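You operate a simulated robot arm through the tools that you are given. There is no shell and no other tool. Be economical: measure what you need, move in short steps, check, and stop when the job is done.

You run a simulated robot arm. Do the job below in one go: nothing can be reset, and whatever is moved stays where it is left.

TASK
Cycle mould 35's two rods one at a time, in the air card's order.
Fine: open the red air valve, run each rod out and home without a jam, shut the valve again. Where these are worked on the way, their far stop is far enough and under half their travel is too little: red air valve.

It is judged by the outcome, as a careful person would: the job done as asked, and still so three seconds after it is handed in. It fails if anything else is knocked over, pushed out of place, dropped, spilled or broken.

THE ROBOT
A 7-joint arm with a two-finger parallel gripper, fixed in place. Base frame: the origin is at the foot of the arm, x ahead of it, y to its left, z up; the work surface is at about z = 860. Lengths are in mm, angles in rad, forces in N, time in s.
With the tool pointing down near the work surface it reaches from about 360 to 780 mm from the base axis. Its first joint turns from -2.897 to 2.897 rad. Payload 3.91 kg.
The TCP is the grasp point between the finger pads, 30 mm short of the fingertips. In the tool frame z runs along the fingers and y along their closing line. The gripper opens to 110 mm. The fingers are 20 mm wide and 10 mm thick; the gripper's body (48 by 112 mm) begins 55 mm behind the TCP.
Orientation is that of the tool frame in the base frame, as [roll, pitch, yaw] about the fixed x, y, z axes, in that order (R = Rz(yaw) Ry(pitch) Rx(roll)). With the fingers straight down and closing along the base's y, the tool's x points along the base's -x, its y along +y and its z along -z.

THE INTERFACE
- The arm moves only by the tool send_rows. Its argument "rows" is text: rows parted by semicolons, each of 6 numbers parted by spaces: the shift along the tool's x, y, z in cm, then the turn, a rotation vector about the tool's x, y, z in rad. In form: x y z rx ry rz; .... A call has 1 to 10 rows; each row is the pose to reach, as a shift and turn from the pose commanded when the call began, along the tool's axes at that moment. "jaw" is the gripper command, from -1 (fully open) to 1 (shut), values between in proportion, set as the call begins (left out, the last holds). Rows are played at 5 a second. More than 50 mm and 0.15 rad between two rows, or a gripper value outside its range, and nothing of the call is played. A pose out of reach is approached as far as the arm can. The call stops where the force on the tool passes 40 N (or 10 N more than at its start, if that is more) or the arm is blocked; 0.2 s more then pass. The fingers move at their own pace (about 153 mm/s each) and stop on an object; they squeeze with about 34 N. The grip force told is the motor's: it shows also when the fingers shut on nothing. Time passes only in rows, and 0.2 s behind the last, so rows that repeat a pose let the fingers close. The reply holds the time, the measured pose of the TCP, the force on the tool along the base axes, the opening and the grip force, in the units named above and with some noise, with the torque about the TCP (base axes, N m) and any sound that the robot's microphone picked up.
- Cameras (640 x 400 px; columns grow to the right, rows downward): "scene" is fixed at [219.4, 650, 1746.3]; the picture's right is [-0.82, -0.58, 0.00], its down [-0.43, 0.60, -0.67] and it looks along [0.39, -0.55, -0.74] (base axes); focal length 333 px, centre (320, 200). "wrist" rides on the gripper at [77, 7, -114] in the tool frame; the picture's right is [-0.09, 1.00, 0.00], its down [-0.80, -0.07, -0.59] and it looks along [-0.59, -0.05, 0.80] (tool axes); focal length 270 px, centre (320, 200). There is no depth. A picture from a camera that has moved, and an enlarged one, comes with that camera's place and axes in the base frame and with its lens.
- capture(camera): a new picture of that camera. It takes no simulated time.
- slide_trunk(by): slides the trunk up (or, below 0, down) by that many mm; the arm rides with it, the base frame stays. It gives what a move gives, with no picture.
- close_up(camera, box): a new picture of the part [left, top, right, bottom] of that camera's present view, enlarged. It takes no simulated time.
- sign_off(): hands the job in; it is judged then, once.

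Go step by step. Nothing tells you positions but the pictures and the camera data: compare them with the known pose of the tool, close in by small moves and look again before you grip or let go. The budget is 120 turns and 68 pictures, counting those below and the enlarged ones. Unless the task says otherwise, let go and move clear before handing in, and close with one line.

The tools are called after "Call:" by a JSON object that holds its "api" and its "payload". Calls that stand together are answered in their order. send_rows: Moves the arm, as the interface text tells. Its arguments: {"type":"object","properties":{"rows":{"type":"string"},"jaw":{"type":"number"}},"required":["rows"]} The other tools are called the same way: slide_trunk (by) slides the trunk up or down; capture (camera) takes a picture; close_up (camera, box) takes an enlarged picture of a part of a camera's view; sign_off () hands the job in.

At the start:

```text
t: 0.0
tool_pos: [352.8, 213.3, 1392.2]
tool_rot: [-3.141, 0.0, -3.141]
contact_force: [0.1, 0.7, -0.1]
wrist_torque: [-0.04, 0.0, -0.02]
width: 110.1
gripper_force: 0.1
trunk travel left (down, up): [-575.0, 35.0]
```

scene: 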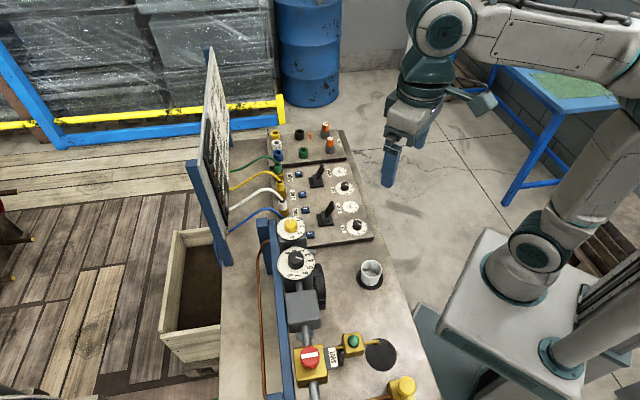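
wrist: 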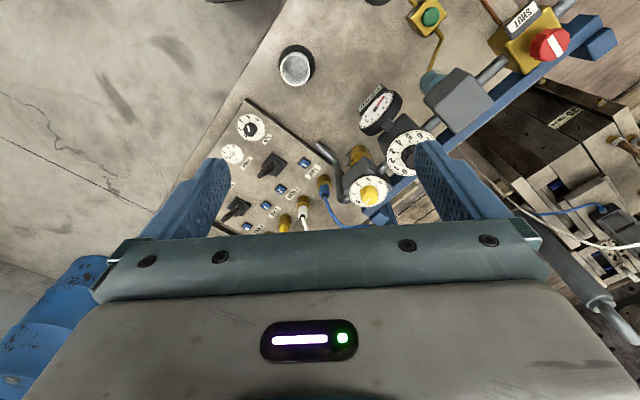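

I see a bench with a control panel, a card board, hoses, gauges and a red valve. I'll look closer at the pieces first.

Call:
{"api": "close_up", "payload": {"camera": "scene", "box": [220, 110, 400, 260]}}

Call:
{"api": "close_up", "payload": {"camera": "scene", "box": [250, 240, 430, 400]}}

Call:
{"api": "close_up", "payload": {"camera": "wrist", "box": [200, 80, 460, 240]}}

Call:
{"api": "close_up", "payload": {"camera": "wrist", "box": [380, 0, 640, 160]}}

```text
2.67 times, centred on (310, 185) of scene
camera zoom: at [219.4, 650.0, 1746.3], right [-0.82, -0.58, 0.0], down [-0.43, 0.6, -0.67], along [0.39, -0.55, -0.74], focal length 888 px, centre (347, 240)
```

zoom: 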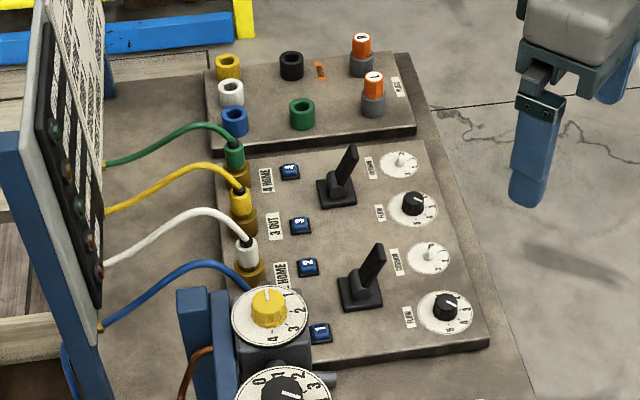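

```text
2.50 times, centred on (340, 320) of scene
camera zoom: at [219.4, 650.0, 1746.3], right [-0.82, -0.58, 0.0], down [-0.43, 0.6, -0.67], along [0.39, -0.55, -0.74], focal length 832 px, centre (270, -100)
```

zoom: 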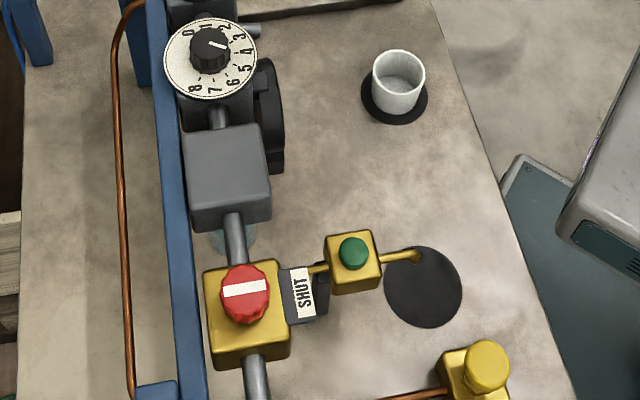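

```text
2.46 times, centred on (330, 160) of wrist
camera zoom: at [275.9, 218.4, 1506.8], right [0.09, 1.0, 0.0], down [0.8, -0.07, 0.59], along [0.59, -0.05, -0.8], focal length 665 px, centre (295, 298)
```

zoom: 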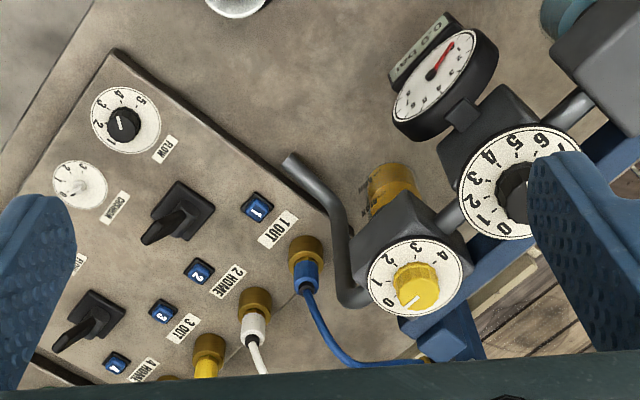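

```text
2.46 times, centred on (510, 80) of wrist
camera zoom: at [275.9, 218.4, 1506.8], right [0.09, 1.0, 0.0], down [0.8, -0.07, 0.59], along [0.59, -0.05, -0.8], focal length 665 px, centre (-148, 495)
```

zoom: 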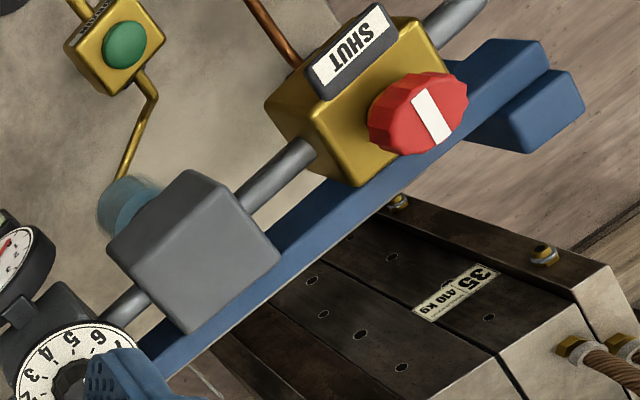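

The air card on the upright board can't be read from the scene camera. I'll tilt the wrist to look at it.

Call:
{"api": "send_rows", "payload": {"rows": "0 0 0 0 -0.14 0;0 0 0 0 -0.28 0;0 0 0 0 -0.42 0;0 0 0 0 -0.56 0;0 0 0 0 -0.7 0", "jaw": 1}}

Call:
{"api": "capture", "payload": {"camera": "wrist"}}

```text
t: 1.2
tool_pos: [350.8, 211.9, 1391.9]
tool_rot: [3.141, 0.705, -3.14]
contact_force: [-0.8, -0.1, 0.2]
wrist_torque: [0.01, -0.03, -0.01]
width: 0.0
gripper_force: 34.2
trunk travel left (down, up): [-575.0, 35.0]
```

```text
61 pictures are left
camera wrist: at [219.3, 218.6, 1430.0], right [0.07, 1.0, 0.06], down [0.23, -0.07, 0.97], along [0.97, -0.05, -0.23], focal length 270 px, centre (320, 200)
```

wrist: 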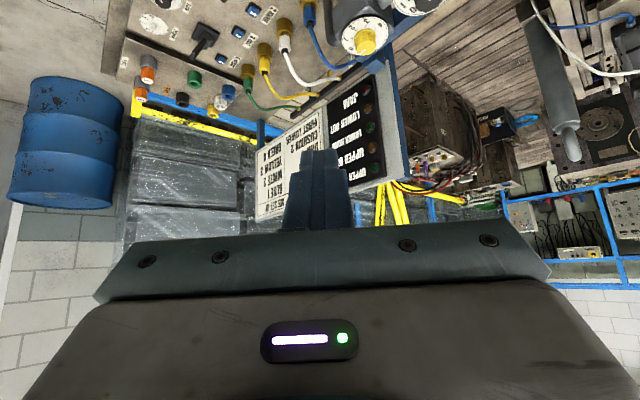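

The card is visible but the fingers hide part of it. I'll open the jaw and tilt a bit more.

Call:
{"api": "send_rows", "payload": {"rows": "0 0 0 0 -0.14 0;0 0 0 0 -0.28 0;0 0 0 0 -0.35 0;0 0 0 0 -0.35 0", "jaw": -1}}

Call:
{"api": "close_up", "payload": {"camera": "wrist", "box": [200, 0, 440, 150]}}

```text
t: 2.4
tool_pos: [375.1, 178.6, 1389.5]
tool_rot: [3.04, 1.005, 2.998]
contact_force: [0.5, 0.2, 0.3]
wrist_torque: [0.0, -0.01, 0.02]
width: 110.1
gripper_force: 0.1
trunk travel left (down, up): [-575.0, 35.0]
stopped in row 4: the arm was blocked; the commanded pose is now the measured one
```

```text
2.67 times, centred on (320, 75) of wrist
camera zoom: at [237.2, 194.0, 1386.3], right [0.11, 0.99, 0.13], down [-0.08, -0.12, 0.99], along [0.99, -0.12, 0.07], focal length 721 px, centre (320, 533)
```

zoom: 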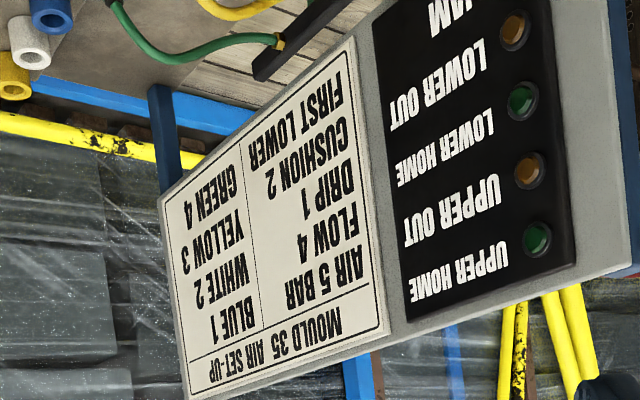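

The card reads: blue 1, white 2, yellow 3, green 4; air 5 bar, flow 4, drip 1, cushion 2, first lower. Next I'll return to vertical and look down at the panel.

Call:
{"api": "send_rows", "payload": {"rows": "0 0 0 0.014 0.14 0;0 0 0 0.028 0.28 0;0 0 0 0.042 0.42 0;0 0 0 0.056 0.56 0;0 0 0 0.07 0.7 0;0 0 0 0.084 0.84 0;0 0 0 0.1 1.0 0"}}

```text
refused: row 7 steps farther than a row can; nothing moved
```

Row 7 stepped too far, so I'll resend with smaller steps.

Call:
{"api": "send_rows", "payload": {"rows": "0 0 0 0.01 0.13 0;0 0 0 0.02 0.26 0;0 0 0 0.03 0.39 0;0 0 0 0.04 0.52 0;0 0 0 0.05 0.65 0;0 0 0 0.06 0.78 0;0 0 0 0.07 0.9 0;0 0 0 0.08 1.0 0"}}

```text
t: 4.2
tool_pos: [375.2, 179.3, 1390.4]
tool_rot: [-3.127, 0.007, 3.044]
contact_force: [0.3, -0.8, 0.2]
wrist_torque: [0.01, 0.02, 0.02]
width: 109.9
gripper_force: 0.0
trunk travel left (down, up): [-575.0, 35.0]
```

Now straighten the residual turn and go nearer to the panel.

Call:
{"api": "send_rows", "payload": {"rows": "0 0 0 -0.014 0 -0.098;-1.5 -2 3 -0.014 0 -0.098;-3 -4 6 -0.014 0 -0.098;-4 -6 9 -0.014 0 -0.098;-5 -8 12 -0.014 0 -0.098;-5.5 -9 14 -0.014 0 -0.098"}}

Call:
{"api": "capture", "payload": {"camera": "wrist"}}

Call:
{"api": "close_up", "payload": {"camera": "wrist", "box": [200, 60, 440, 210]}}

```text
t: 5.6
tool_pos: [421.6, 82.3, 1250.6]
tool_rot: [-3.138, 0.008, -3.14]
contact_force: [0.0, -0.9, 0.5]
wrist_torque: [-0.01, 0.0, -0.01]
width: 109.8
gripper_force: 0.0
trunk travel left (down, up): [-575.0, 35.0]
```

```text
59 pictures are left
camera wrist: at [343.8, 89.6, 1365.7], right [0.09, 1.0, 0.0], down [0.8, -0.07, 0.6], along [0.6, -0.05, -0.8], focal length 270 px, centre (320, 200)
```

wrist: 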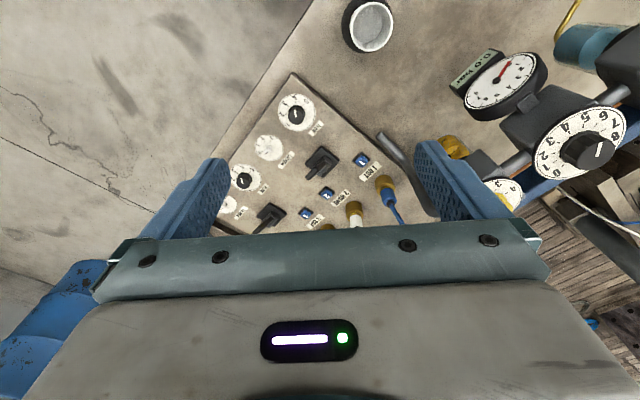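

```text
2.67 times, centred on (320, 135) of wrist
camera zoom: at [343.8, 89.6, 1365.7], right [0.09, 1.0, 0.0], down [0.8, -0.07, 0.6], along [0.6, -0.05, -0.8], focal length 721 px, centre (320, 373)
```

zoom: 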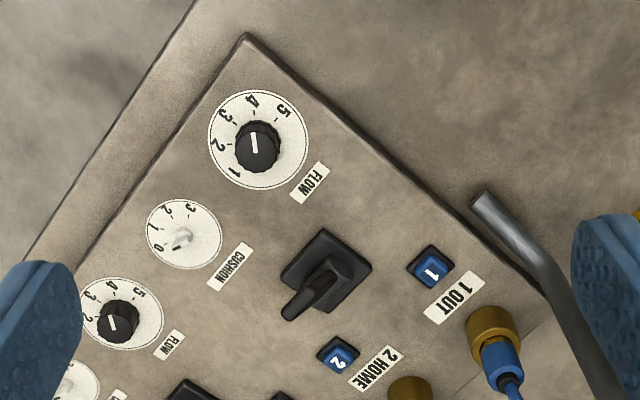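

I'll read the dials in tight enlargements.

Call:
{"api": "close_up", "payload": {"camera": "wrist", "box": [250, 85, 330, 165]}}

Call:
{"api": "close_up", "payload": {"camera": "wrist", "box": [215, 155, 295, 235]}}

Call:
{"api": "close_up", "payload": {"camera": "wrist", "box": [440, 40, 640, 220]}}

Call:
{"api": "close_up", "payload": {"camera": "scene", "box": [260, 200, 360, 300]}}

Call:
{"api": "close_up", "payload": {"camera": "scene", "box": [290, 150, 390, 250]}}

```text
5.00 times, centred on (290, 125) of wrist
camera zoom: at [343.8, 89.6, 1365.7], right [0.09, 1.0, 0.0], down [0.8, -0.07, 0.6], along [0.6, -0.05, -0.8], focal length 1351 px, centre (470, 575)
```

zoom: 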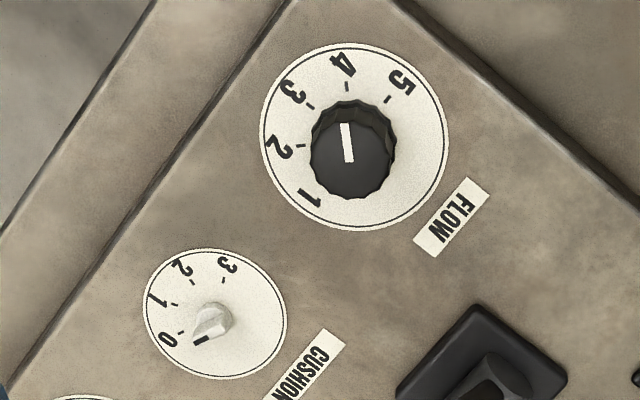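

```text
5.00 times, centred on (255, 195) of wrist
camera zoom: at [343.8, 89.6, 1365.7], right [0.09, 1.0, 0.0], down [0.8, -0.07, 0.6], along [0.6, -0.05, -0.8], focal length 1351 px, centre (645, 225)
```

zoom: 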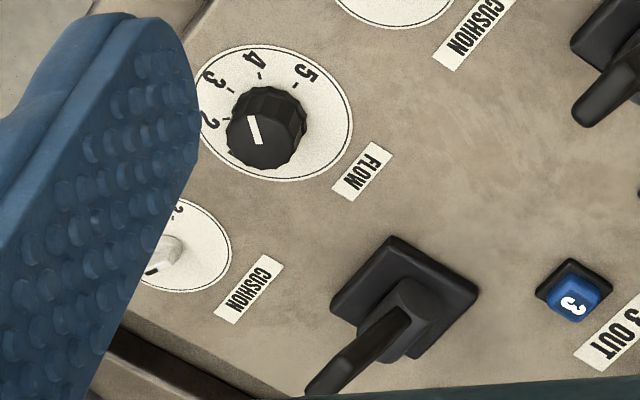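

```text
2.22 times, centred on (540, 130) of wrist
camera zoom: at [343.8, 89.6, 1365.7], right [0.09, 1.0, 0.0], down [0.8, -0.07, 0.6], along [0.6, -0.05, -0.8], focal length 601 px, centre (-169, 356)
```

zoom: 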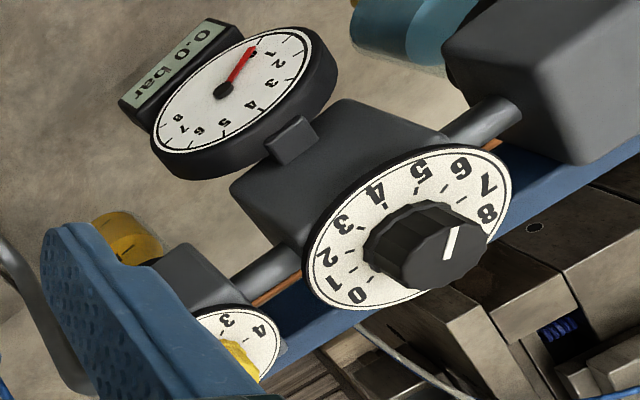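

```text
4.00 times, centred on (310, 250) of scene
camera zoom: at [219.4, 650.0, 1746.3], right [-0.82, -0.58, 0.0], down [-0.43, 0.6, -0.67], along [0.39, -0.55, -0.74], focal length 1332 px, centre (360, 0)
```

zoom: 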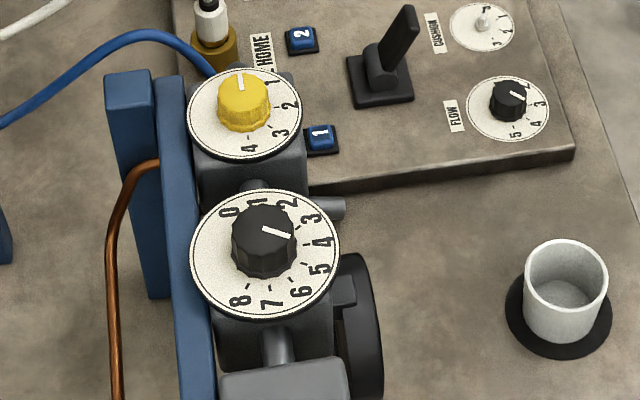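

```text
4.00 times, centred on (340, 200) of scene
camera zoom: at [219.4, 650.0, 1746.3], right [-0.82, -0.58, 0.0], down [-0.43, 0.6, -0.67], along [0.39, -0.55, -0.74], focal length 1332 px, centre (240, 200)
```

zoom: 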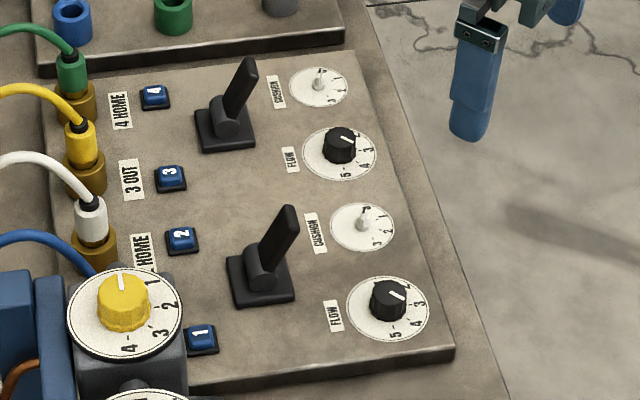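

Regulator reads 5 and both flows read 4. The cushions and drip look near 0, so I want a nearer view to be sure.

Call:
{"api": "send_rows", "payload": {"rows": "-1.5 -2 3 0 0 0;-2.5 -4 7 0 0 0;-3.5 -6 11 0 0 0;-4.5 -9 15 0 0 0;-5.5 -11 18 0 0 0"}}

Call:
{"api": "capture", "payload": {"camera": "wrist"}}

Call:
{"api": "close_up", "payload": {"camera": "wrist", "box": [200, 70, 440, 220]}}

```text
refused: row 4 steps farther than a row can; nothing moved
```

```text
52 pictures are left
camera wrist: at [343.8, 89.6, 1365.7], right [0.09, 1.0, 0.0], down [0.8, -0.07, 0.6], along [0.6, -0.05, -0.8], focal length 270 px, centre (320, 200)
```

wrist: 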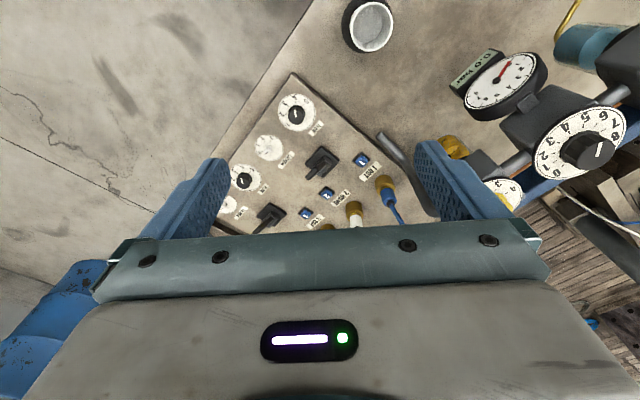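

```text
2.67 times, centred on (320, 145) of wrist
camera zoom: at [343.8, 89.6, 1365.7], right [0.09, 1.0, 0.0], down [0.8, -0.07, 0.6], along [0.6, -0.05, -0.8], focal length 721 px, centre (320, 347)
```

zoom: 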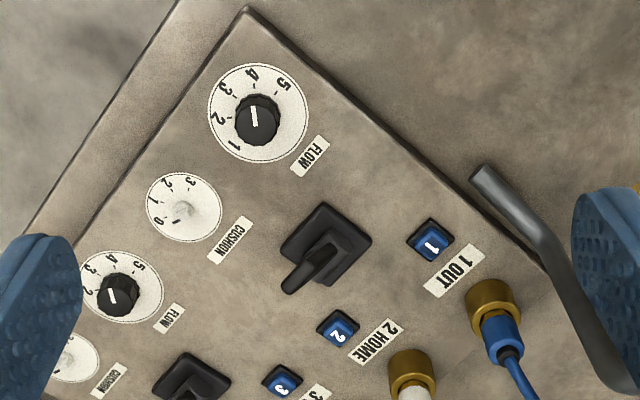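

That wasted a move, so I'll take smaller steps.

Call:
{"api": "send_rows", "payload": {"rows": "-1 -2 3.5 0 0 0;-2 -4 7 0 0 0;-3 -6 10.5 0 0 0;-4 -8 14 0 0 0;-5 -10 17.5 0 0 0;-5 -10 17.5 0 0 0"}}

```text
t: 7.0
tool_pos: [473.0, -17.3, 1076.4]
tool_rot: [-3.141, 0.009, 3.142]
contact_force: [0.9, -0.7, -0.2]
wrist_torque: [0.0, 0.01, -0.01]
width: 110.0
gripper_force: 0.0
trunk travel left (down, up): [-575.0, 35.0]
```

Now a nearer look at the cushion knobs.

Call:
{"api": "capture", "payload": {"camera": "wrist"}}

Call:
{"api": "close_up", "payload": {"camera": "wrist", "box": [220, 100, 420, 230]}}

```text
50 pictures are left
camera wrist: at [395.3, -10.8, 1191.4], right [0.09, 1.0, 0.0], down [0.8, -0.07, 0.6], along [0.6, -0.05, -0.8], focal length 270 px, centre (320, 200)
```

wrist: 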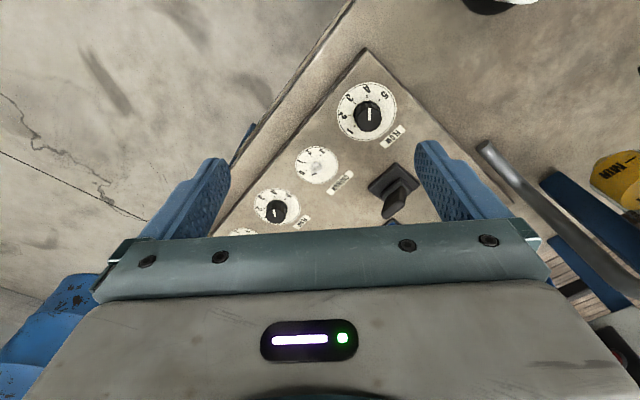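

```text
3.08 times, centred on (320, 165) of wrist
camera zoom: at [395.3, -10.8, 1191.4], right [0.09, 1.0, 0.0], down [0.8, -0.07, 0.6], along [0.6, -0.05, -0.8], focal length 832 px, centre (320, 308)
```

zoom: 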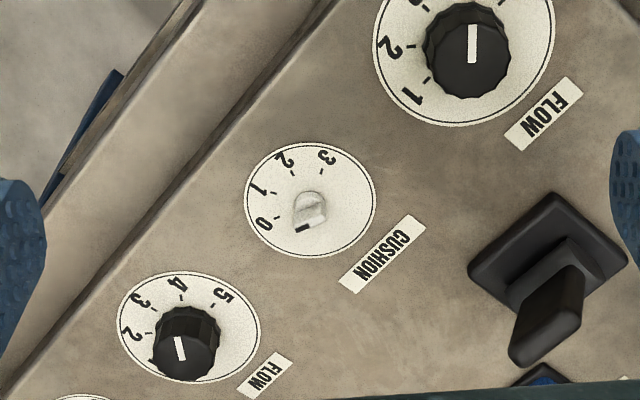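

Call:
{"api": "close_up", "payload": {"camera": "wrist", "box": [290, 140, 345, 190]}}

Call:
{"api": "close_up", "payload": {"camera": "scene", "box": [325, 155, 375, 225]}}

```text
8.00 times, centred on (318, 165) of wrist
camera zoom: at [395.3, -10.8, 1191.4], right [0.09, 1.0, 0.0], down [0.8, -0.07, 0.6], along [0.6, -0.05, -0.8], focal length 2162 px, centre (340, 480)
```

zoom: 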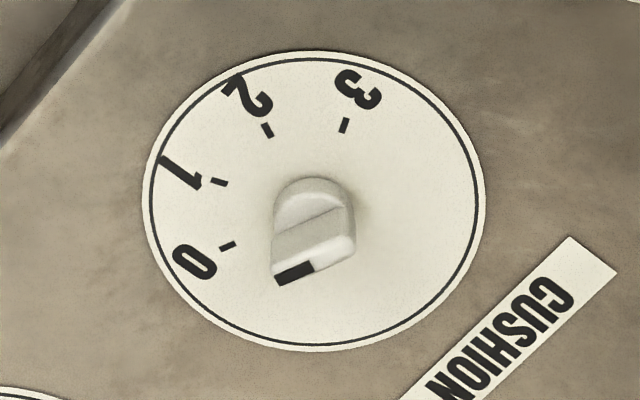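

```text
5.71 times, centred on (350, 190) of scene
camera zoom: at [219.4, 650.0, 1746.3], right [-0.82, -0.58, 0.0], down [-0.43, 0.6, -0.67], along [0.39, -0.55, -0.74], focal length 1903 px, centre (149, 257)
```

zoom: 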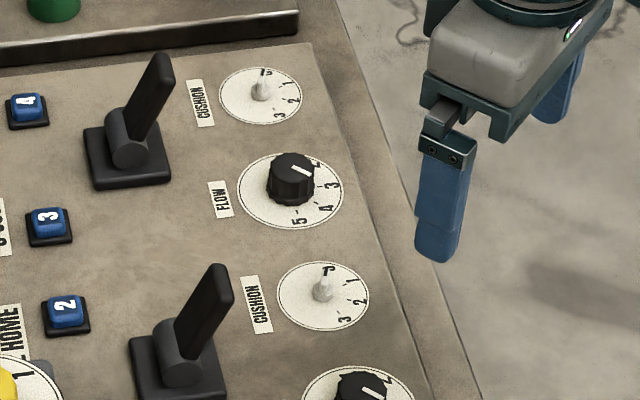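

Both cushions and the drip read 0, but the job only asks to cycle the rods in the card's order (lower first), so I leave the settings alone. I need to know which lever drives the lower rod, so I'll go look at the mould and where its hoses run.

Call:
{"api": "send_rows", "payload": {"rows": "1 2 -4 0 0 0;2 4.2 -8 0 0 0;3 6.3 -12 0 0 0;4 8.4 -16 0 0 0;5 10.5 -20 0 0 0;6 12.6 -24 0 0 0;7 14.7 -28 0 0 0;7.3 16.7 -31.4 0 0 0"}}

Call:
{"api": "send_rows", "payload": {"rows": "0 0 0 0 0 -0.14;0 0 0 0 0 -0.28;0 0 0 0 0 -0.42;0 0 0 0 0 -0.56;0 0 0 0 0 -0.7;0 0 0 0 0 -0.8"}}

Call:
{"api": "send_rows", "payload": {"rows": "0 0 0 0 -0.14 0;0 0 0 0 -0.28 0;0 0 0 0 -0.42 0;0 0 0 0 -0.5 0"}}

Call:
{"api": "capture", "payload": {"camera": "wrist"}}

```text
t: 8.8
tool_pos: [397.4, 151.3, 1391.7]
tool_rot: [-3.14, 0.007, 3.141]
contact_force: [-0.4, -0.2, 0.5]
wrist_torque: [0.01, 0.0, 0.01]
width: 110.0
gripper_force: 0.0
trunk travel left (down, up): [-575.0, 35.0]
```

```text
t: 10.2
tool_pos: [396.7, 150.1, 1390.5]
tool_rot: [-3.136, 0.005, -2.338]
contact_force: [-0.4, 0.3, 0.6]
wrist_torque: [0.0, 0.0, -0.01]
width: 109.9
gripper_force: 0.0
trunk travel left (down, up): [-575.0, 35.0]
```

```text
t: 11.2
tool_pos: [396.4, 149.7, 1391.1]
tool_rot: [-3.13, 0.506, -2.338]
contact_force: [0.1, 0.3, 0.3]
wrist_torque: [-0.02, 0.0, 0.02]
width: 110.0
gripper_force: 0.0
trunk travel left (down, up): [-575.0, 35.0]
```

```text
46 pictures are left
camera wrist: at [306.3, 66.3, 1454.1], right [-0.66, 0.75, 0.04], down [0.33, 0.25, 0.91], along [0.67, 0.61, -0.42], focal length 270 px, centre (320, 200)
```

wrist: 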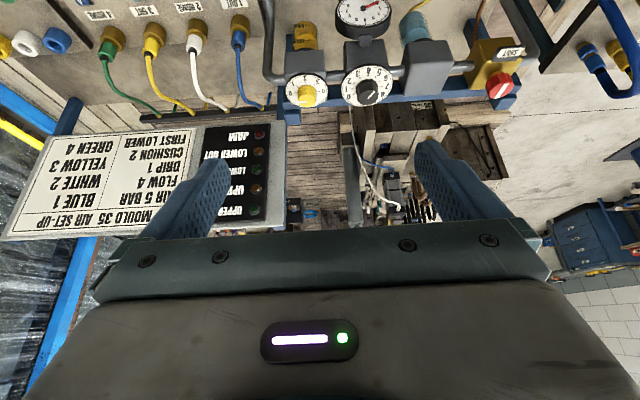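

Call:
{"api": "close_up", "payload": {"camera": "wrist", "box": [320, 90, 440, 230]}}

Call:
{"api": "close_up", "payload": {"camera": "wrist", "box": [60, 60, 300, 230]}}

```text
2.86 times, centred on (380, 160) of wrist
camera zoom: at [306.3, 66.3, 1454.1], right [-0.66, 0.75, 0.04], down [0.33, 0.25, 0.91], along [0.67, 0.61, -0.42], focal length 772 px, centre (149, 314)
```

zoom: 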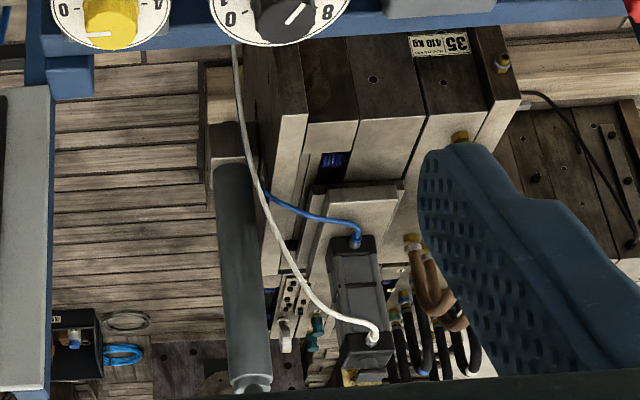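

```text
2.35 times, centred on (180, 145) of wrist
camera zoom: at [306.3, 66.3, 1454.1], right [-0.66, 0.75, 0.04], down [0.33, 0.25, 0.91], along [0.67, 0.61, -0.42], focal length 636 px, centre (649, 329)
```

zoom: 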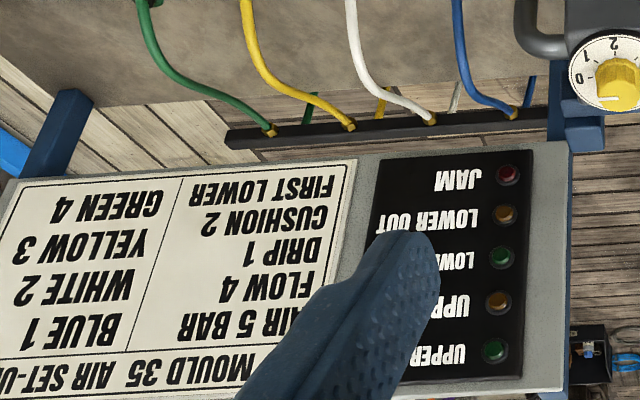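

The blue and white hoses go to one cylinder on the mould. I'll turn to see the whole mould and find the other.

Call:
{"api": "send_rows", "payload": {"rows": "0 2 0 -0.07 -0.07 -0.1;0 4 0 -0.14 -0.14 -0.2;0 6 0 -0.14 -0.2 -0.22"}}

Call:
{"api": "close_up", "payload": {"camera": "wrist", "box": [220, 40, 420, 230]}}

```text
t: 12.0
tool_pos: [353.4, 193.0, 1390.1]
tool_rot: [-3.118, 0.705, -2.066]
contact_force: [0.5, 0.0, -0.8]
wrist_torque: [0.01, 0.01, -0.01]
width: 110.1
gripper_force: 0.0
trunk travel left (down, up): [-575.0, 35.0]
```

```text
2.11 times, centred on (320, 135) of wrist
camera zoom: at [282.3, 79.6, 1428.5], right [-0.84, 0.54, 0.04], down [0.16, 0.17, 0.97], along [0.52, 0.82, -0.23], focal length 569 px, centre (320, 337)
```

zoom: 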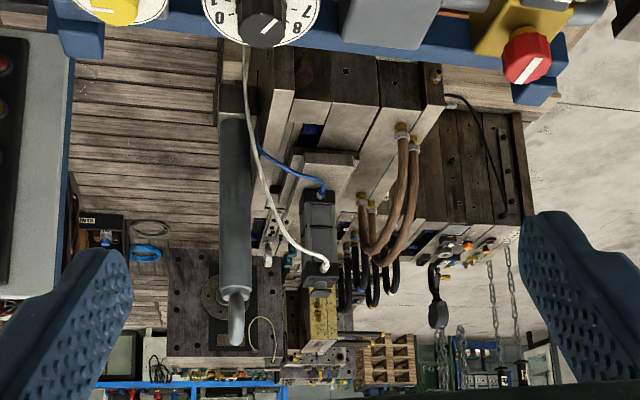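

The blue/white cylinder stands on top of the mould, so lever 1–2 looks like the upper rod and lever 3–4 the lower. By triangulation the red valve knob is near (346, 503, 1121). I'll level the tool and go above it, checking the mould again on the way.

Call:
{"api": "send_rows", "payload": {"rows": "0 0 0 0 0.14 0;0 0 0 0 0.28 0;0 0 0 0 0.42 0;0 0 0 0 0.56 0;0 0 0 0 0.7 0"}}

```text
t: 13.2
tool_pos: [354.7, 192.7, 1390.0]
tool_rot: [-3.124, 0.002, -2.081]
contact_force: [-0.2, 0.9, 0.3]
wrist_torque: [-0.02, -0.01, 0.02]
width: 109.9
gripper_force: 0.1
trunk travel left (down, up): [-575.0, 35.0]
```

Call:
{"api": "send_rows", "payload": {"rows": "-3.55 2.14 1.4 -0.017 0 0;-7.1 4.28 2.8 -0.017 0 0;-10.65 6.4 4.2 -0.017 0 0;-14.2 8.56 5.6 -0.017 0 0;-17.75 10.7 7 -0.017 0 0;-21.3 12.8 8.5 -0.017 0 0;-24.8 14.96 10 -0.017 0 0"}}

Call:
{"api": "capture", "payload": {"camera": "wrist"}}

```text
t: 14.8
tool_pos: [345.4, 482.2, 1287.0]
tool_rot: [3.141, 0.003, -2.082]
contact_force: [-0.1, 0.7, -0.3]
wrist_torque: [-0.01, 0.03, 0.03]
width: 109.8
gripper_force: 0.1
trunk travel left (down, up): [-575.0, 35.0]
```

```text
42 pictures are left
camera wrist: at [303.1, 417.8, 1402.0], right [-0.83, 0.56, 0.0], down [0.45, 0.66, 0.6], along [0.34, 0.49, -0.8], focal length 270 px, centre (320, 200)
```

wrist: 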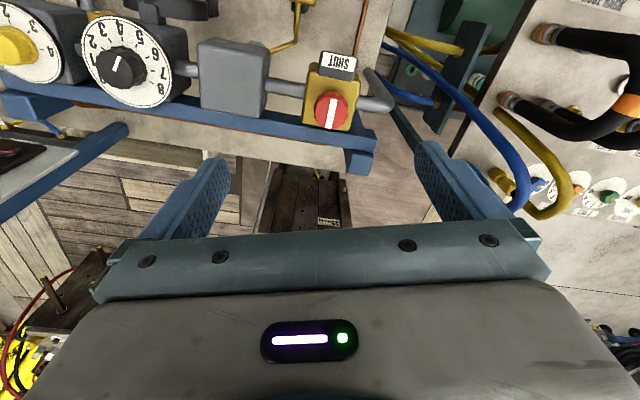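

Red knob confirmed near (346, 500). I'll zoom in on the mould's near side for the other cylinder.

Call:
{"api": "close_up", "payload": {"camera": "wrist", "box": [240, 140, 380, 235]}}

Call:
{"api": "close_up", "payload": {"camera": "wrist", "box": [270, 30, 400, 160]}}

```text
4.21 times, centred on (310, 188) of wrist
camera zoom: at [303.1, 417.8, 1402.0], right [-0.83, 0.56, 0.0], down [0.45, 0.66, 0.6], along [0.34, 0.49, -0.8], focal length 1138 px, centre (362, 253)
```

zoom: 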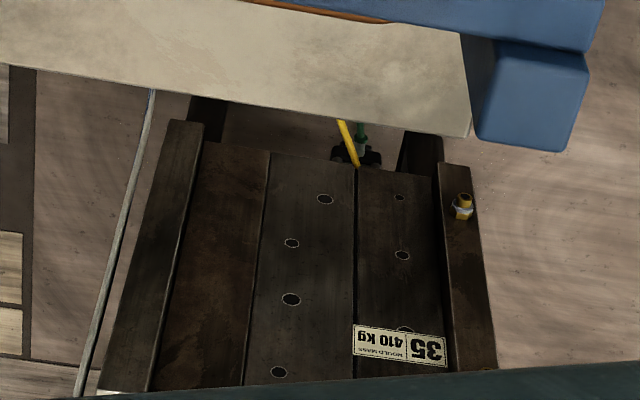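

```text
3.08 times, centred on (335, 95) of wrist
camera zoom: at [303.1, 417.8, 1402.0], right [-0.83, 0.56, 0.0], down [0.45, 0.66, 0.6], along [0.34, 0.49, -0.8], focal length 832 px, centre (274, 523)
```

zoom: 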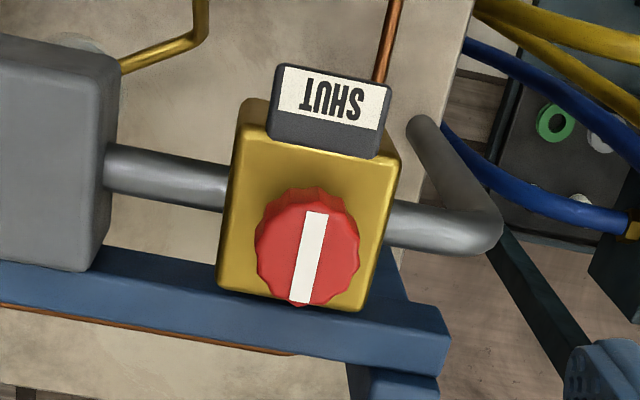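

The yellow and green hoses run under the mould, so lever 3–4 is the lower rod and goes first. Red knob top is at (346.5, 501, 1121) with its bar across the pipe (shut). I'll align over it, with the fingers 45° to the pipe for a quarter turn.

Call:
{"api": "send_rows", "payload": {"rows": "-0.4 0.2 1.5 0 0 0.13;-0.8 0.4 3 0 0 0.26;-1.2 0.6 4.5 0 0 0.39;-1.7 0.84 6 0 0 0.52;-1.7 0.84 7.5 0 0 0.65;-1.7 0.84 8.5 0 0 0.78;-1.7 0.84 9.7 0 0 0.91;-1.7 0.84 9.7 0 0 1.04"}}

Call:
{"api": "capture", "payload": {"camera": "wrist"}}

Call:
{"api": "close_up", "payload": {"camera": "scene", "box": [240, 290, 400, 400]}}

```text
t: 16.6
tool_pos: [346.5, 501.1, 1191.1]
tool_rot: [3.139, 0.003, -3.122]
contact_force: [0.1, -0.7, 0.2]
wrist_torque: [0.01, 0.02, 0.03]
width: 110.3
gripper_force: 0.0
trunk travel left (down, up): [-575.0, 35.0]
```

```text
39 pictures are left
camera wrist: at [269.9, 504.8, 1306.2], right [0.07, 1.0, 0.0], down [0.8, -0.06, 0.6], along [0.59, -0.04, -0.8], focal length 270 px, centre (320, 200)
```

wrist: 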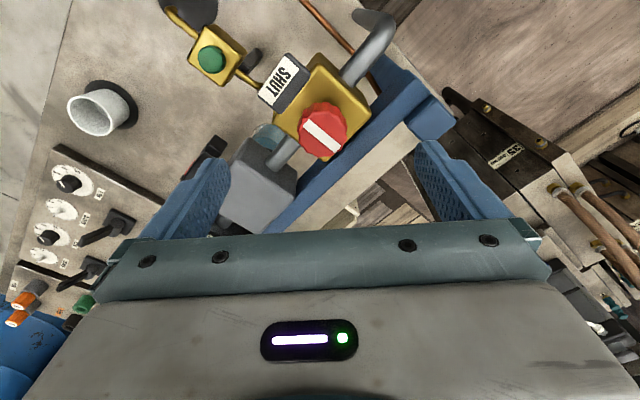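

```text
3.64 times, centred on (320, 345) of scene
camera zoom: at [219.4, 650.0, 1746.3], right [-0.82, -0.58, 0.0], down [-0.43, 0.6, -0.67], along [0.39, -0.55, -0.74], focal length 1211 px, centre (320, -327)
```

zoom: 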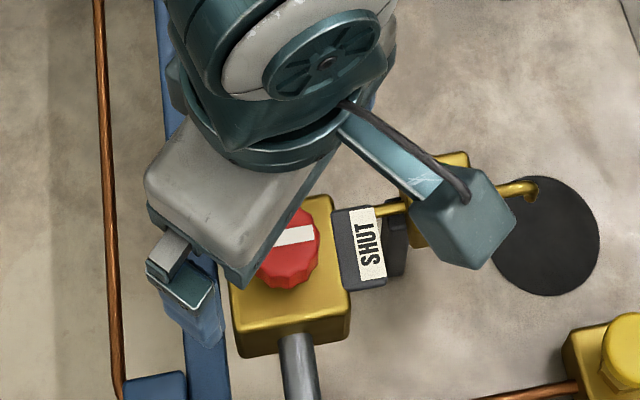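

Alignment looks good. I'll descend around the knob with the jaws open.

Call:
{"api": "send_rows", "payload": {"rows": "0 0.1 1.5 0 0 0;0 0.1 3 0 0 0;0 0.1 4.5 0 0 0;0 0.1 5.2 0 0 0;0 0.1 5.6 0 0 0"}}

Call:
{"api": "capture", "payload": {"camera": "wrist"}}

Call:
{"api": "close_up", "payload": {"camera": "scene", "box": [240, 290, 400, 400]}}

```text
t: 17.8
tool_pos: [347.1, 502.0, 1135.6]
tool_rot: [3.14, 0.002, -3.12]
contact_force: [-0.2, -0.3, -0.3]
wrist_torque: [-0.01, -0.02, 0.0]
width: 110.4
gripper_force: 0.1
trunk travel left (down, up): [-575.0, 35.0]
```

```text
37 pictures are left
camera wrist: at [269.5, 506.0, 1250.5], right [0.07, 1.0, 0.0], down [0.8, -0.05, 0.6], along [0.59, -0.04, -0.8], focal length 270 px, centre (320, 200)
```

wrist: 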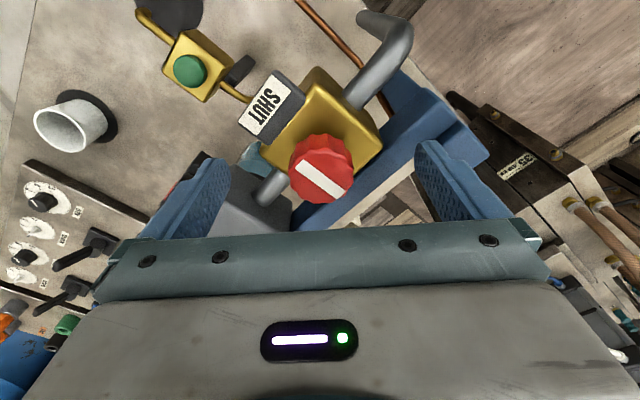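

```text
3.64 times, centred on (320, 345) of scene
camera zoom: at [219.4, 650.0, 1746.3], right [-0.82, -0.58, 0.0], down [-0.43, 0.6, -0.67], along [0.39, -0.55, -0.74], focal length 1211 px, centre (320, -327)
```

zoom: 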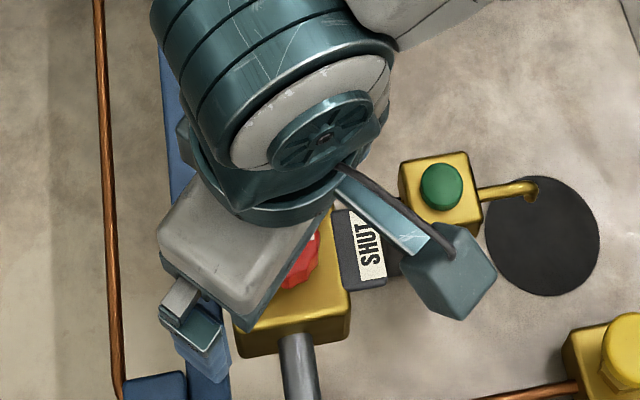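

Knob is centred between the fingers. Closing on it.

Call:
{"api": "send_rows", "payload": {"rows": "0 0 0.2 0 0 0;0 0 0.2 0 0 0;0 0 0.2 0 0 0;0 0 0.2 0 0 0", "jaw": 1}}

```text
t: 18.8
tool_pos: [346.7, 502.1, 1133.5]
tool_rot: [3.14, 0.001, -3.121]
contact_force: [0.5, 3.5, 1.9]
wrist_torque: [0.34, 0.13, -0.01]
width: 34.0
gripper_force: 45.2
trunk travel left (down, up): [-575.0, 35.0]
```

Gripped at 34 mm. I'll try a small counter-clockwise turn and check the torque.

Call:
{"api": "send_rows", "payload": {"rows": "0 0 0 0 0 -0.1;0 0 0 0 0 -0.2;0 0 0 0 0 -0.3"}}

```text
t: 19.6
tool_pos: [346.8, 502.3, 1134.1]
tool_rot: [3.138, -0.001, -2.819]
contact_force: [1.2, 6.4, 6.1]
wrist_torque: [0.03, 1.06, -0.01]
width: 34.1
gripper_force: 45.0
trunk travel left (down, up): [-575.0, 35.0]
```

Turning freely with no z torque. Continue the quarter turn.

Call:
{"api": "send_rows", "payload": {"rows": "0 0 0 0 0 -0.14;0 0 0 0 0 -0.28;0 0 0 0 0 -0.42;0 0 0 0 0 -0.56;0 0 0 0 0 -0.7;0 0 0 0 0 -0.84;0 0 0 0 0 -0.98;0 0 0 0 0 -1.12;0 0 0 0 0 -1.25"}}

Call:
{"api": "capture", "payload": {"camera": "wrist"}}

```text
t: 21.6
tool_pos: [345.6, 503.0, 1132.5]
tool_rot: [-3.14, 0.004, -1.567]
contact_force: [0.1, 12.5, 12.8]
wrist_torque: [1.28, 0.01, 0.02]
width: 34.1
gripper_force: 45.1
trunk travel left (down, up): [-575.0, 35.0]
```

```text
35 pictures are left
camera wrist: at [339.5, 424.8, 1248.3], right [-1.0, 0.08, 0.0], down [0.07, 0.8, 0.6], along [0.05, 0.6, -0.8], focal length 270 px, centre (320, 200)
```

wrist: 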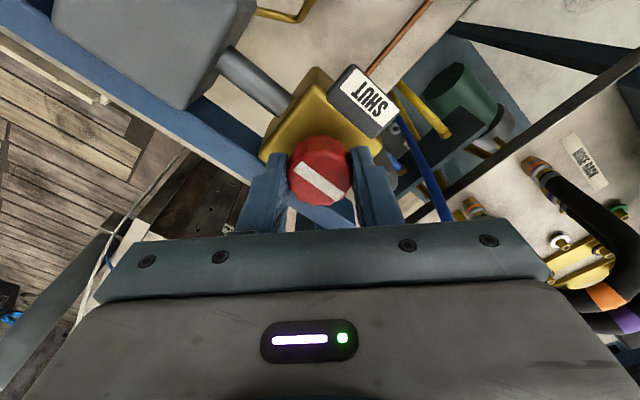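

The bar lies along the pipe now. I'll nudge further to feel for the stop, and check the gauge.

Call:
{"api": "send_rows", "payload": {"rows": "0 0 0 0 0 -0.06;0 0 0 0 0 -0.12"}}

Call:
{"api": "close_up", "payload": {"camera": "scene", "box": [240, 200, 420, 400]}}

```text
t: 22.2
tool_pos: [345.7, 501.9, 1133.2]
tool_rot: [-3.14, 0.001, -1.448]
contact_force: [-1.4, 8.5, 14.3]
wrist_torque: [0.01, -0.1, -0.6]
width: 34.5
gripper_force: 45.6
trunk travel left (down, up): [-575.0, 35.0]
```

```text
2.00 times, centred on (330, 300) of scene
camera zoom: at [219.4, 650.0, 1746.3], right [-0.82, -0.58, 0.0], down [-0.43, 0.6, -0.67], along [0.39, -0.55, -0.74], focal length 666 px, centre (300, 0)
```

zoom: 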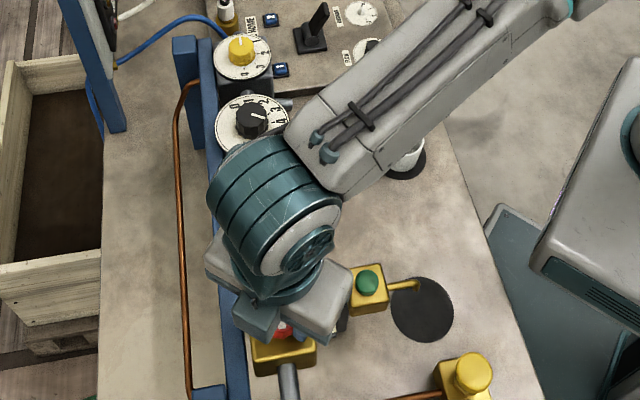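

The stop is felt, so the valve is fully open. I'll release with a small opening, clear of the sign, and lift.

Call:
{"api": "send_rows", "payload": {"rows": "0 0 0 0 0 0;0 0 0 0 0 0;0 0 -1 0 0 0;0 0 -3 0 0 0;0 0 -6 0 0 0;0 0 -10 0 0 0;0 0 -14 0 0 0", "jaw": 0}}

Call:
{"api": "capture", "payload": {"camera": "wrist"}}

```text
t: 23.8
tool_pos: [347.2, 502.3, 1274.4]
tool_rot: [-3.139, 0.0, -1.45]
contact_force: [-0.6, 0.2, 0.5]
wrist_torque: [-0.03, -0.01, 0.0]
width: 55.1
gripper_force: 0.1
trunk travel left (down, up): [-575.0, 35.0]
```

```text
33 pictures are left
camera wrist: at [348.8, 424.1, 1389.4], right [-1.0, -0.03, 0.0], down [-0.03, 0.8, 0.6], along [-0.02, 0.6, -0.8], focal length 270 px, centre (320, 200)
```

wrist: 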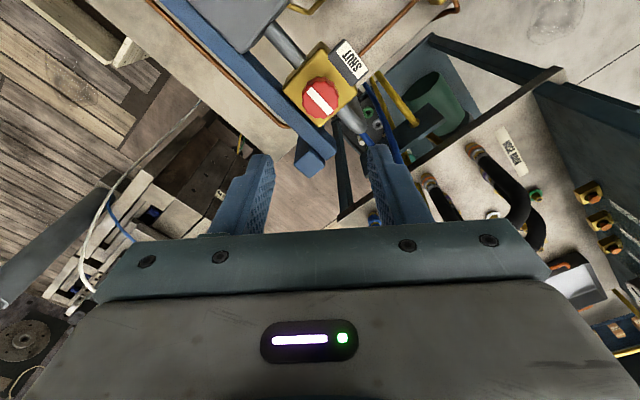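

Bar is parallel to the pipe: air on. Now I'll travel to the panel to view the levers and gauge.

Call:
{"api": "send_rows", "payload": {"rows": "4.5 -1.15 0 0 0 0.11;9 -2.3 0 0 0 0.22;13.5 -3.45 0 0 0 0.33;18 -4.6 0 0 0 0.44;22.6 -5.75 0 0 0 0.55;27.1 -6.9 0 0 0 0.66;31.6 -8 0 0 0 0.78;36.1 -9.2 0 0 0 0.89"}}

Call:
{"api": "capture", "payload": {"camera": "wrist"}}

Call:
{"api": "close_up", "payload": {"camera": "scene", "box": [200, 110, 400, 280]}}

```text
t: 25.6
tool_pos: [480.4, 150.7, 1272.4]
tool_rot: [3.14, 0.003, -2.343]
contact_force: [0.6, -0.4, 0.6]
wrist_torque: [-0.01, -0.02, 0.01]
width: 54.9
gripper_force: 0.0
trunk travel left (down, up): [-575.0, 35.0]
```

```text
32 pictures are left
camera wrist: at [422.8, 99.5, 1387.7], right [-0.65, 0.76, 0.0], down [0.61, 0.52, 0.6], along [0.45, 0.39, -0.8], focal length 270 px, centre (320, 200)
```

wrist: 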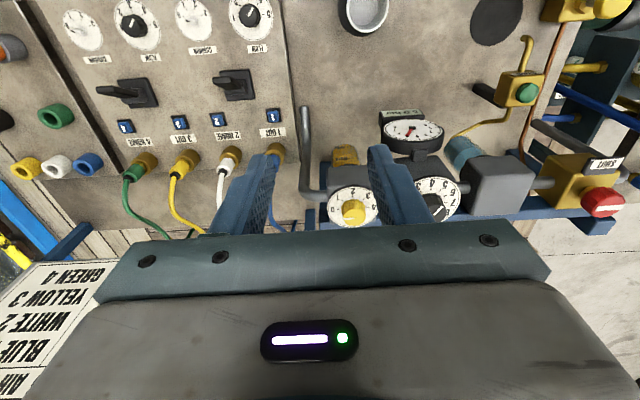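

```text
2.35 times, centred on (300, 195) of scene
camera zoom: at [219.4, 650.0, 1746.3], right [-0.82, -0.58, 0.0], down [-0.43, 0.6, -0.67], along [0.39, -0.55, -0.74], focal length 784 px, centre (367, 212)
```

zoom: 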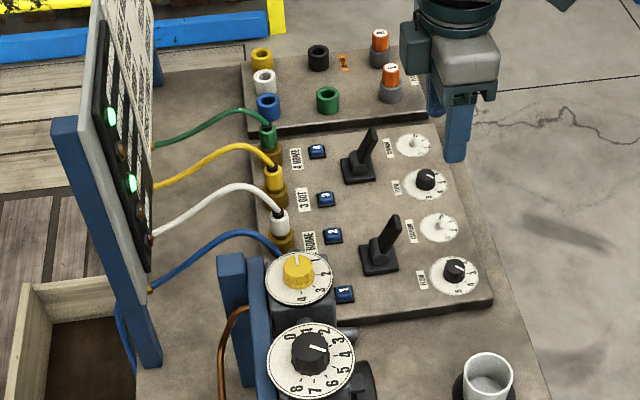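

Both green HOME lamps are lit and both levers lean to the HOME side (+d). I'll check the gauge and get a lever enlargement.

Call:
{"api": "close_up", "payload": {"camera": "wrist", "box": [370, 100, 450, 150]}}

Call:
{"api": "close_up", "payload": {"camera": "wrist", "box": [80, 50, 300, 180]}}

```text
8.00 times, centred on (410, 125) of wrist
camera zoom: at [422.8, 99.5, 1387.7], right [-0.65, 0.76, 0.0], down [0.61, 0.52, 0.6], along [0.45, 0.39, -0.8], focal length 2162 px, centre (-400, 800)
```

zoom: 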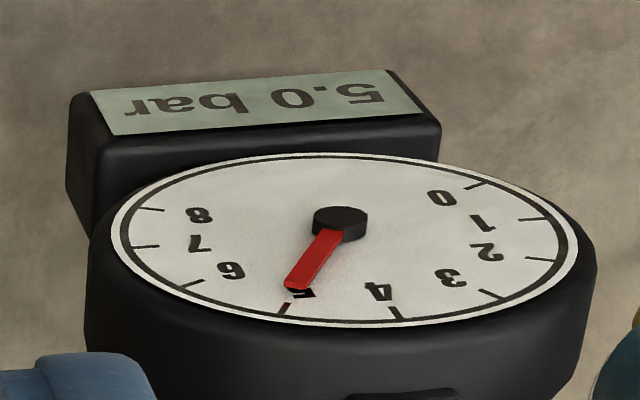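

```text
2.91 times, centred on (190, 115) of wrist
camera zoom: at [422.8, 99.5, 1387.7], right [-0.65, 0.76, 0.0], down [0.61, 0.52, 0.6], along [0.45, 0.39, -0.8], focal length 786 px, centre (698, 447)
```

zoom: 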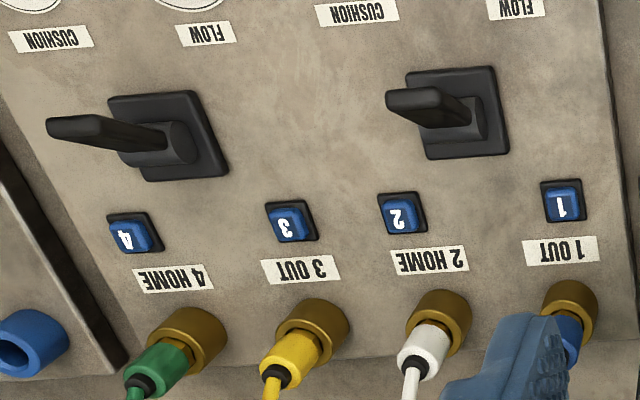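

Gauge is at 5.0 bar. I'll straddle lever 3–4 (lower rod) with slightly open fingers, first hovering above it.

Call:
{"api": "send_rows", "payload": {"rows": "-0.2 -3.8 2.5 0 0 0;-0.4 -7.6 5.1 0 0 0;-0.6 -11.4 7.7 0 0 0;-0.8 -15.2 10.3 0 0 0;-1 -19 12.9 0 0 0;-1.2 -22.8 15.5 0 0 0;-1.4 -26.6 18.1 0 0 0;-1.6 -30.4 20.7 0 0 0;-1.6 -34 23.2 0 0 0"}}

Call:
{"api": "capture", "payload": {"camera": "wrist"}}

Call:
{"api": "close_up", "payload": {"camera": "scene", "box": [270, 110, 390, 220]}}

```text
t: 27.6
tool_pos: [740.0, -73.0, 1039.9]
tool_rot: [3.14, 0.002, -2.34]
contact_force: [0.6, 0.3, 0.6]
wrist_torque: [0.05, 0.01, 0.0]
width: 54.9
gripper_force: 0.1
trunk travel left (down, up): [-575.0, 35.0]
```

```text
28 pictures are left
camera wrist: at [680.5, -124.3, 1155.1], right [-0.65, 0.76, 0.0], down [0.61, 0.52, 0.6], along [0.45, 0.39, -0.8], focal length 270 px, centre (320, 200)
```

wrist: 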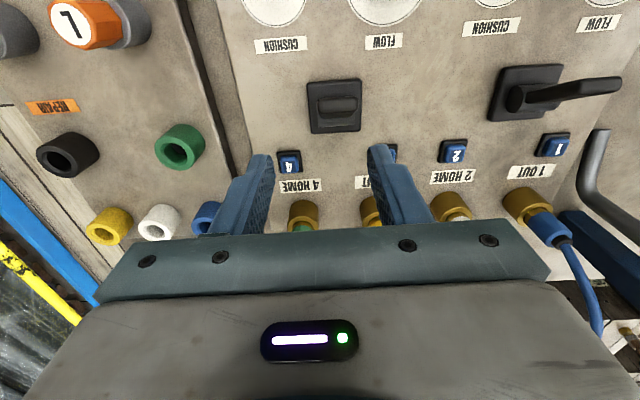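

```text
3.64 times, centred on (330, 165) of scene
camera zoom: at [219.4, 650.0, 1746.3], right [-0.82, -0.58, 0.0], down [-0.43, 0.6, -0.67], along [0.39, -0.55, -0.74], focal length 1211 px, centre (284, 327)
```

zoom: 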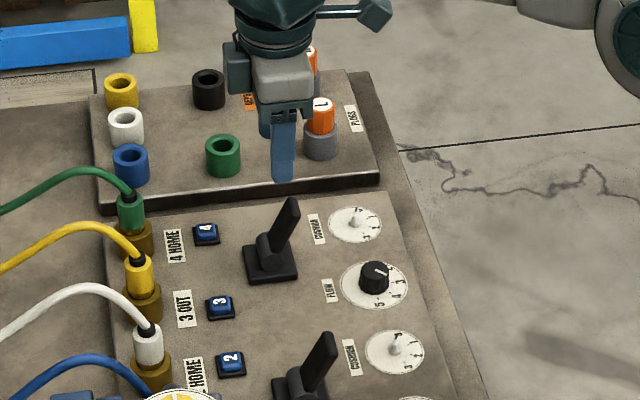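

From straight above, the levers are seen to swing along the bench's cross direction, and both now lean toward the operator (arm side). Lever 3–4's tip is near (721, -71, 953). I'll turn the gripper 90° so the fingers straddle it in its swing direction.

Call:
{"api": "send_rows", "payload": {"rows": "0.2 0.3 0 0 0 0.14;0.4 0.6 0 0 0 0.28;0.6 0.9 0 0 0 0.42;0.8 1.2 0 0 0 0.56;1 1.5 0 0 0 0.7;1.2 1.5 0 0 0 0.84;1.2 1.5 0 0 0 0.98;1.2 1.5 0 0 0 1.12;1.2 1.5 0 0 0 1.26;1.2 1.5 0 0 0 1.4", "jaw": 0.1}}

Call:
{"api": "send_rows", "payload": {"rows": "0 0 0 0 0 0.09;0 0 0 0 0 0.17"}}

Call:
{"api": "capture", "payload": {"camera": "wrist"}}

```text
t: 29.8
tool_pos: [717.8, -69.9, 1040.4]
tool_rot: [3.141, 0.0, 2.541]
contact_force: [0.7, 0.5, -0.6]
wrist_torque: [0.01, -0.04, -0.01]
width: 49.2
gripper_force: 0.1
trunk travel left (down, up): [-575.0, 35.0]
```

```text
t: 30.4
tool_pos: [718.6, -68.2, 1040.5]
tool_rot: [3.14, -0.003, 2.371]
contact_force: [-0.2, -1.0, -0.9]
wrist_torque: [-0.01, 0.04, -0.02]
width: 49.6
gripper_force: 0.1
trunk travel left (down, up): [-575.0, 35.0]
```

```text
26 pictures are left
camera wrist: at [667.8, -11.1, 1155.4], right [0.76, 0.65, 0.0], down [0.53, -0.61, 0.59], along [0.39, -0.45, -0.8], focal length 270 px, centre (320, 200)
```

wrist: 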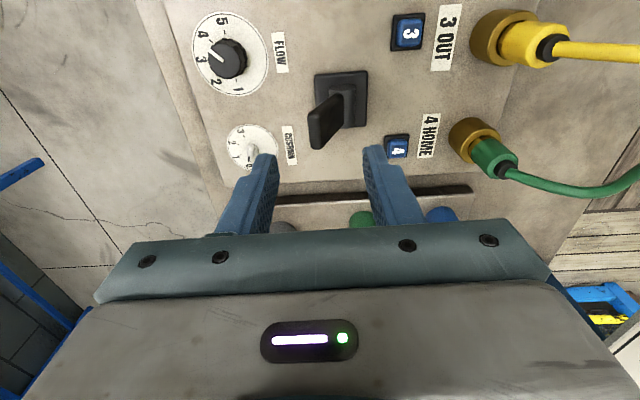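

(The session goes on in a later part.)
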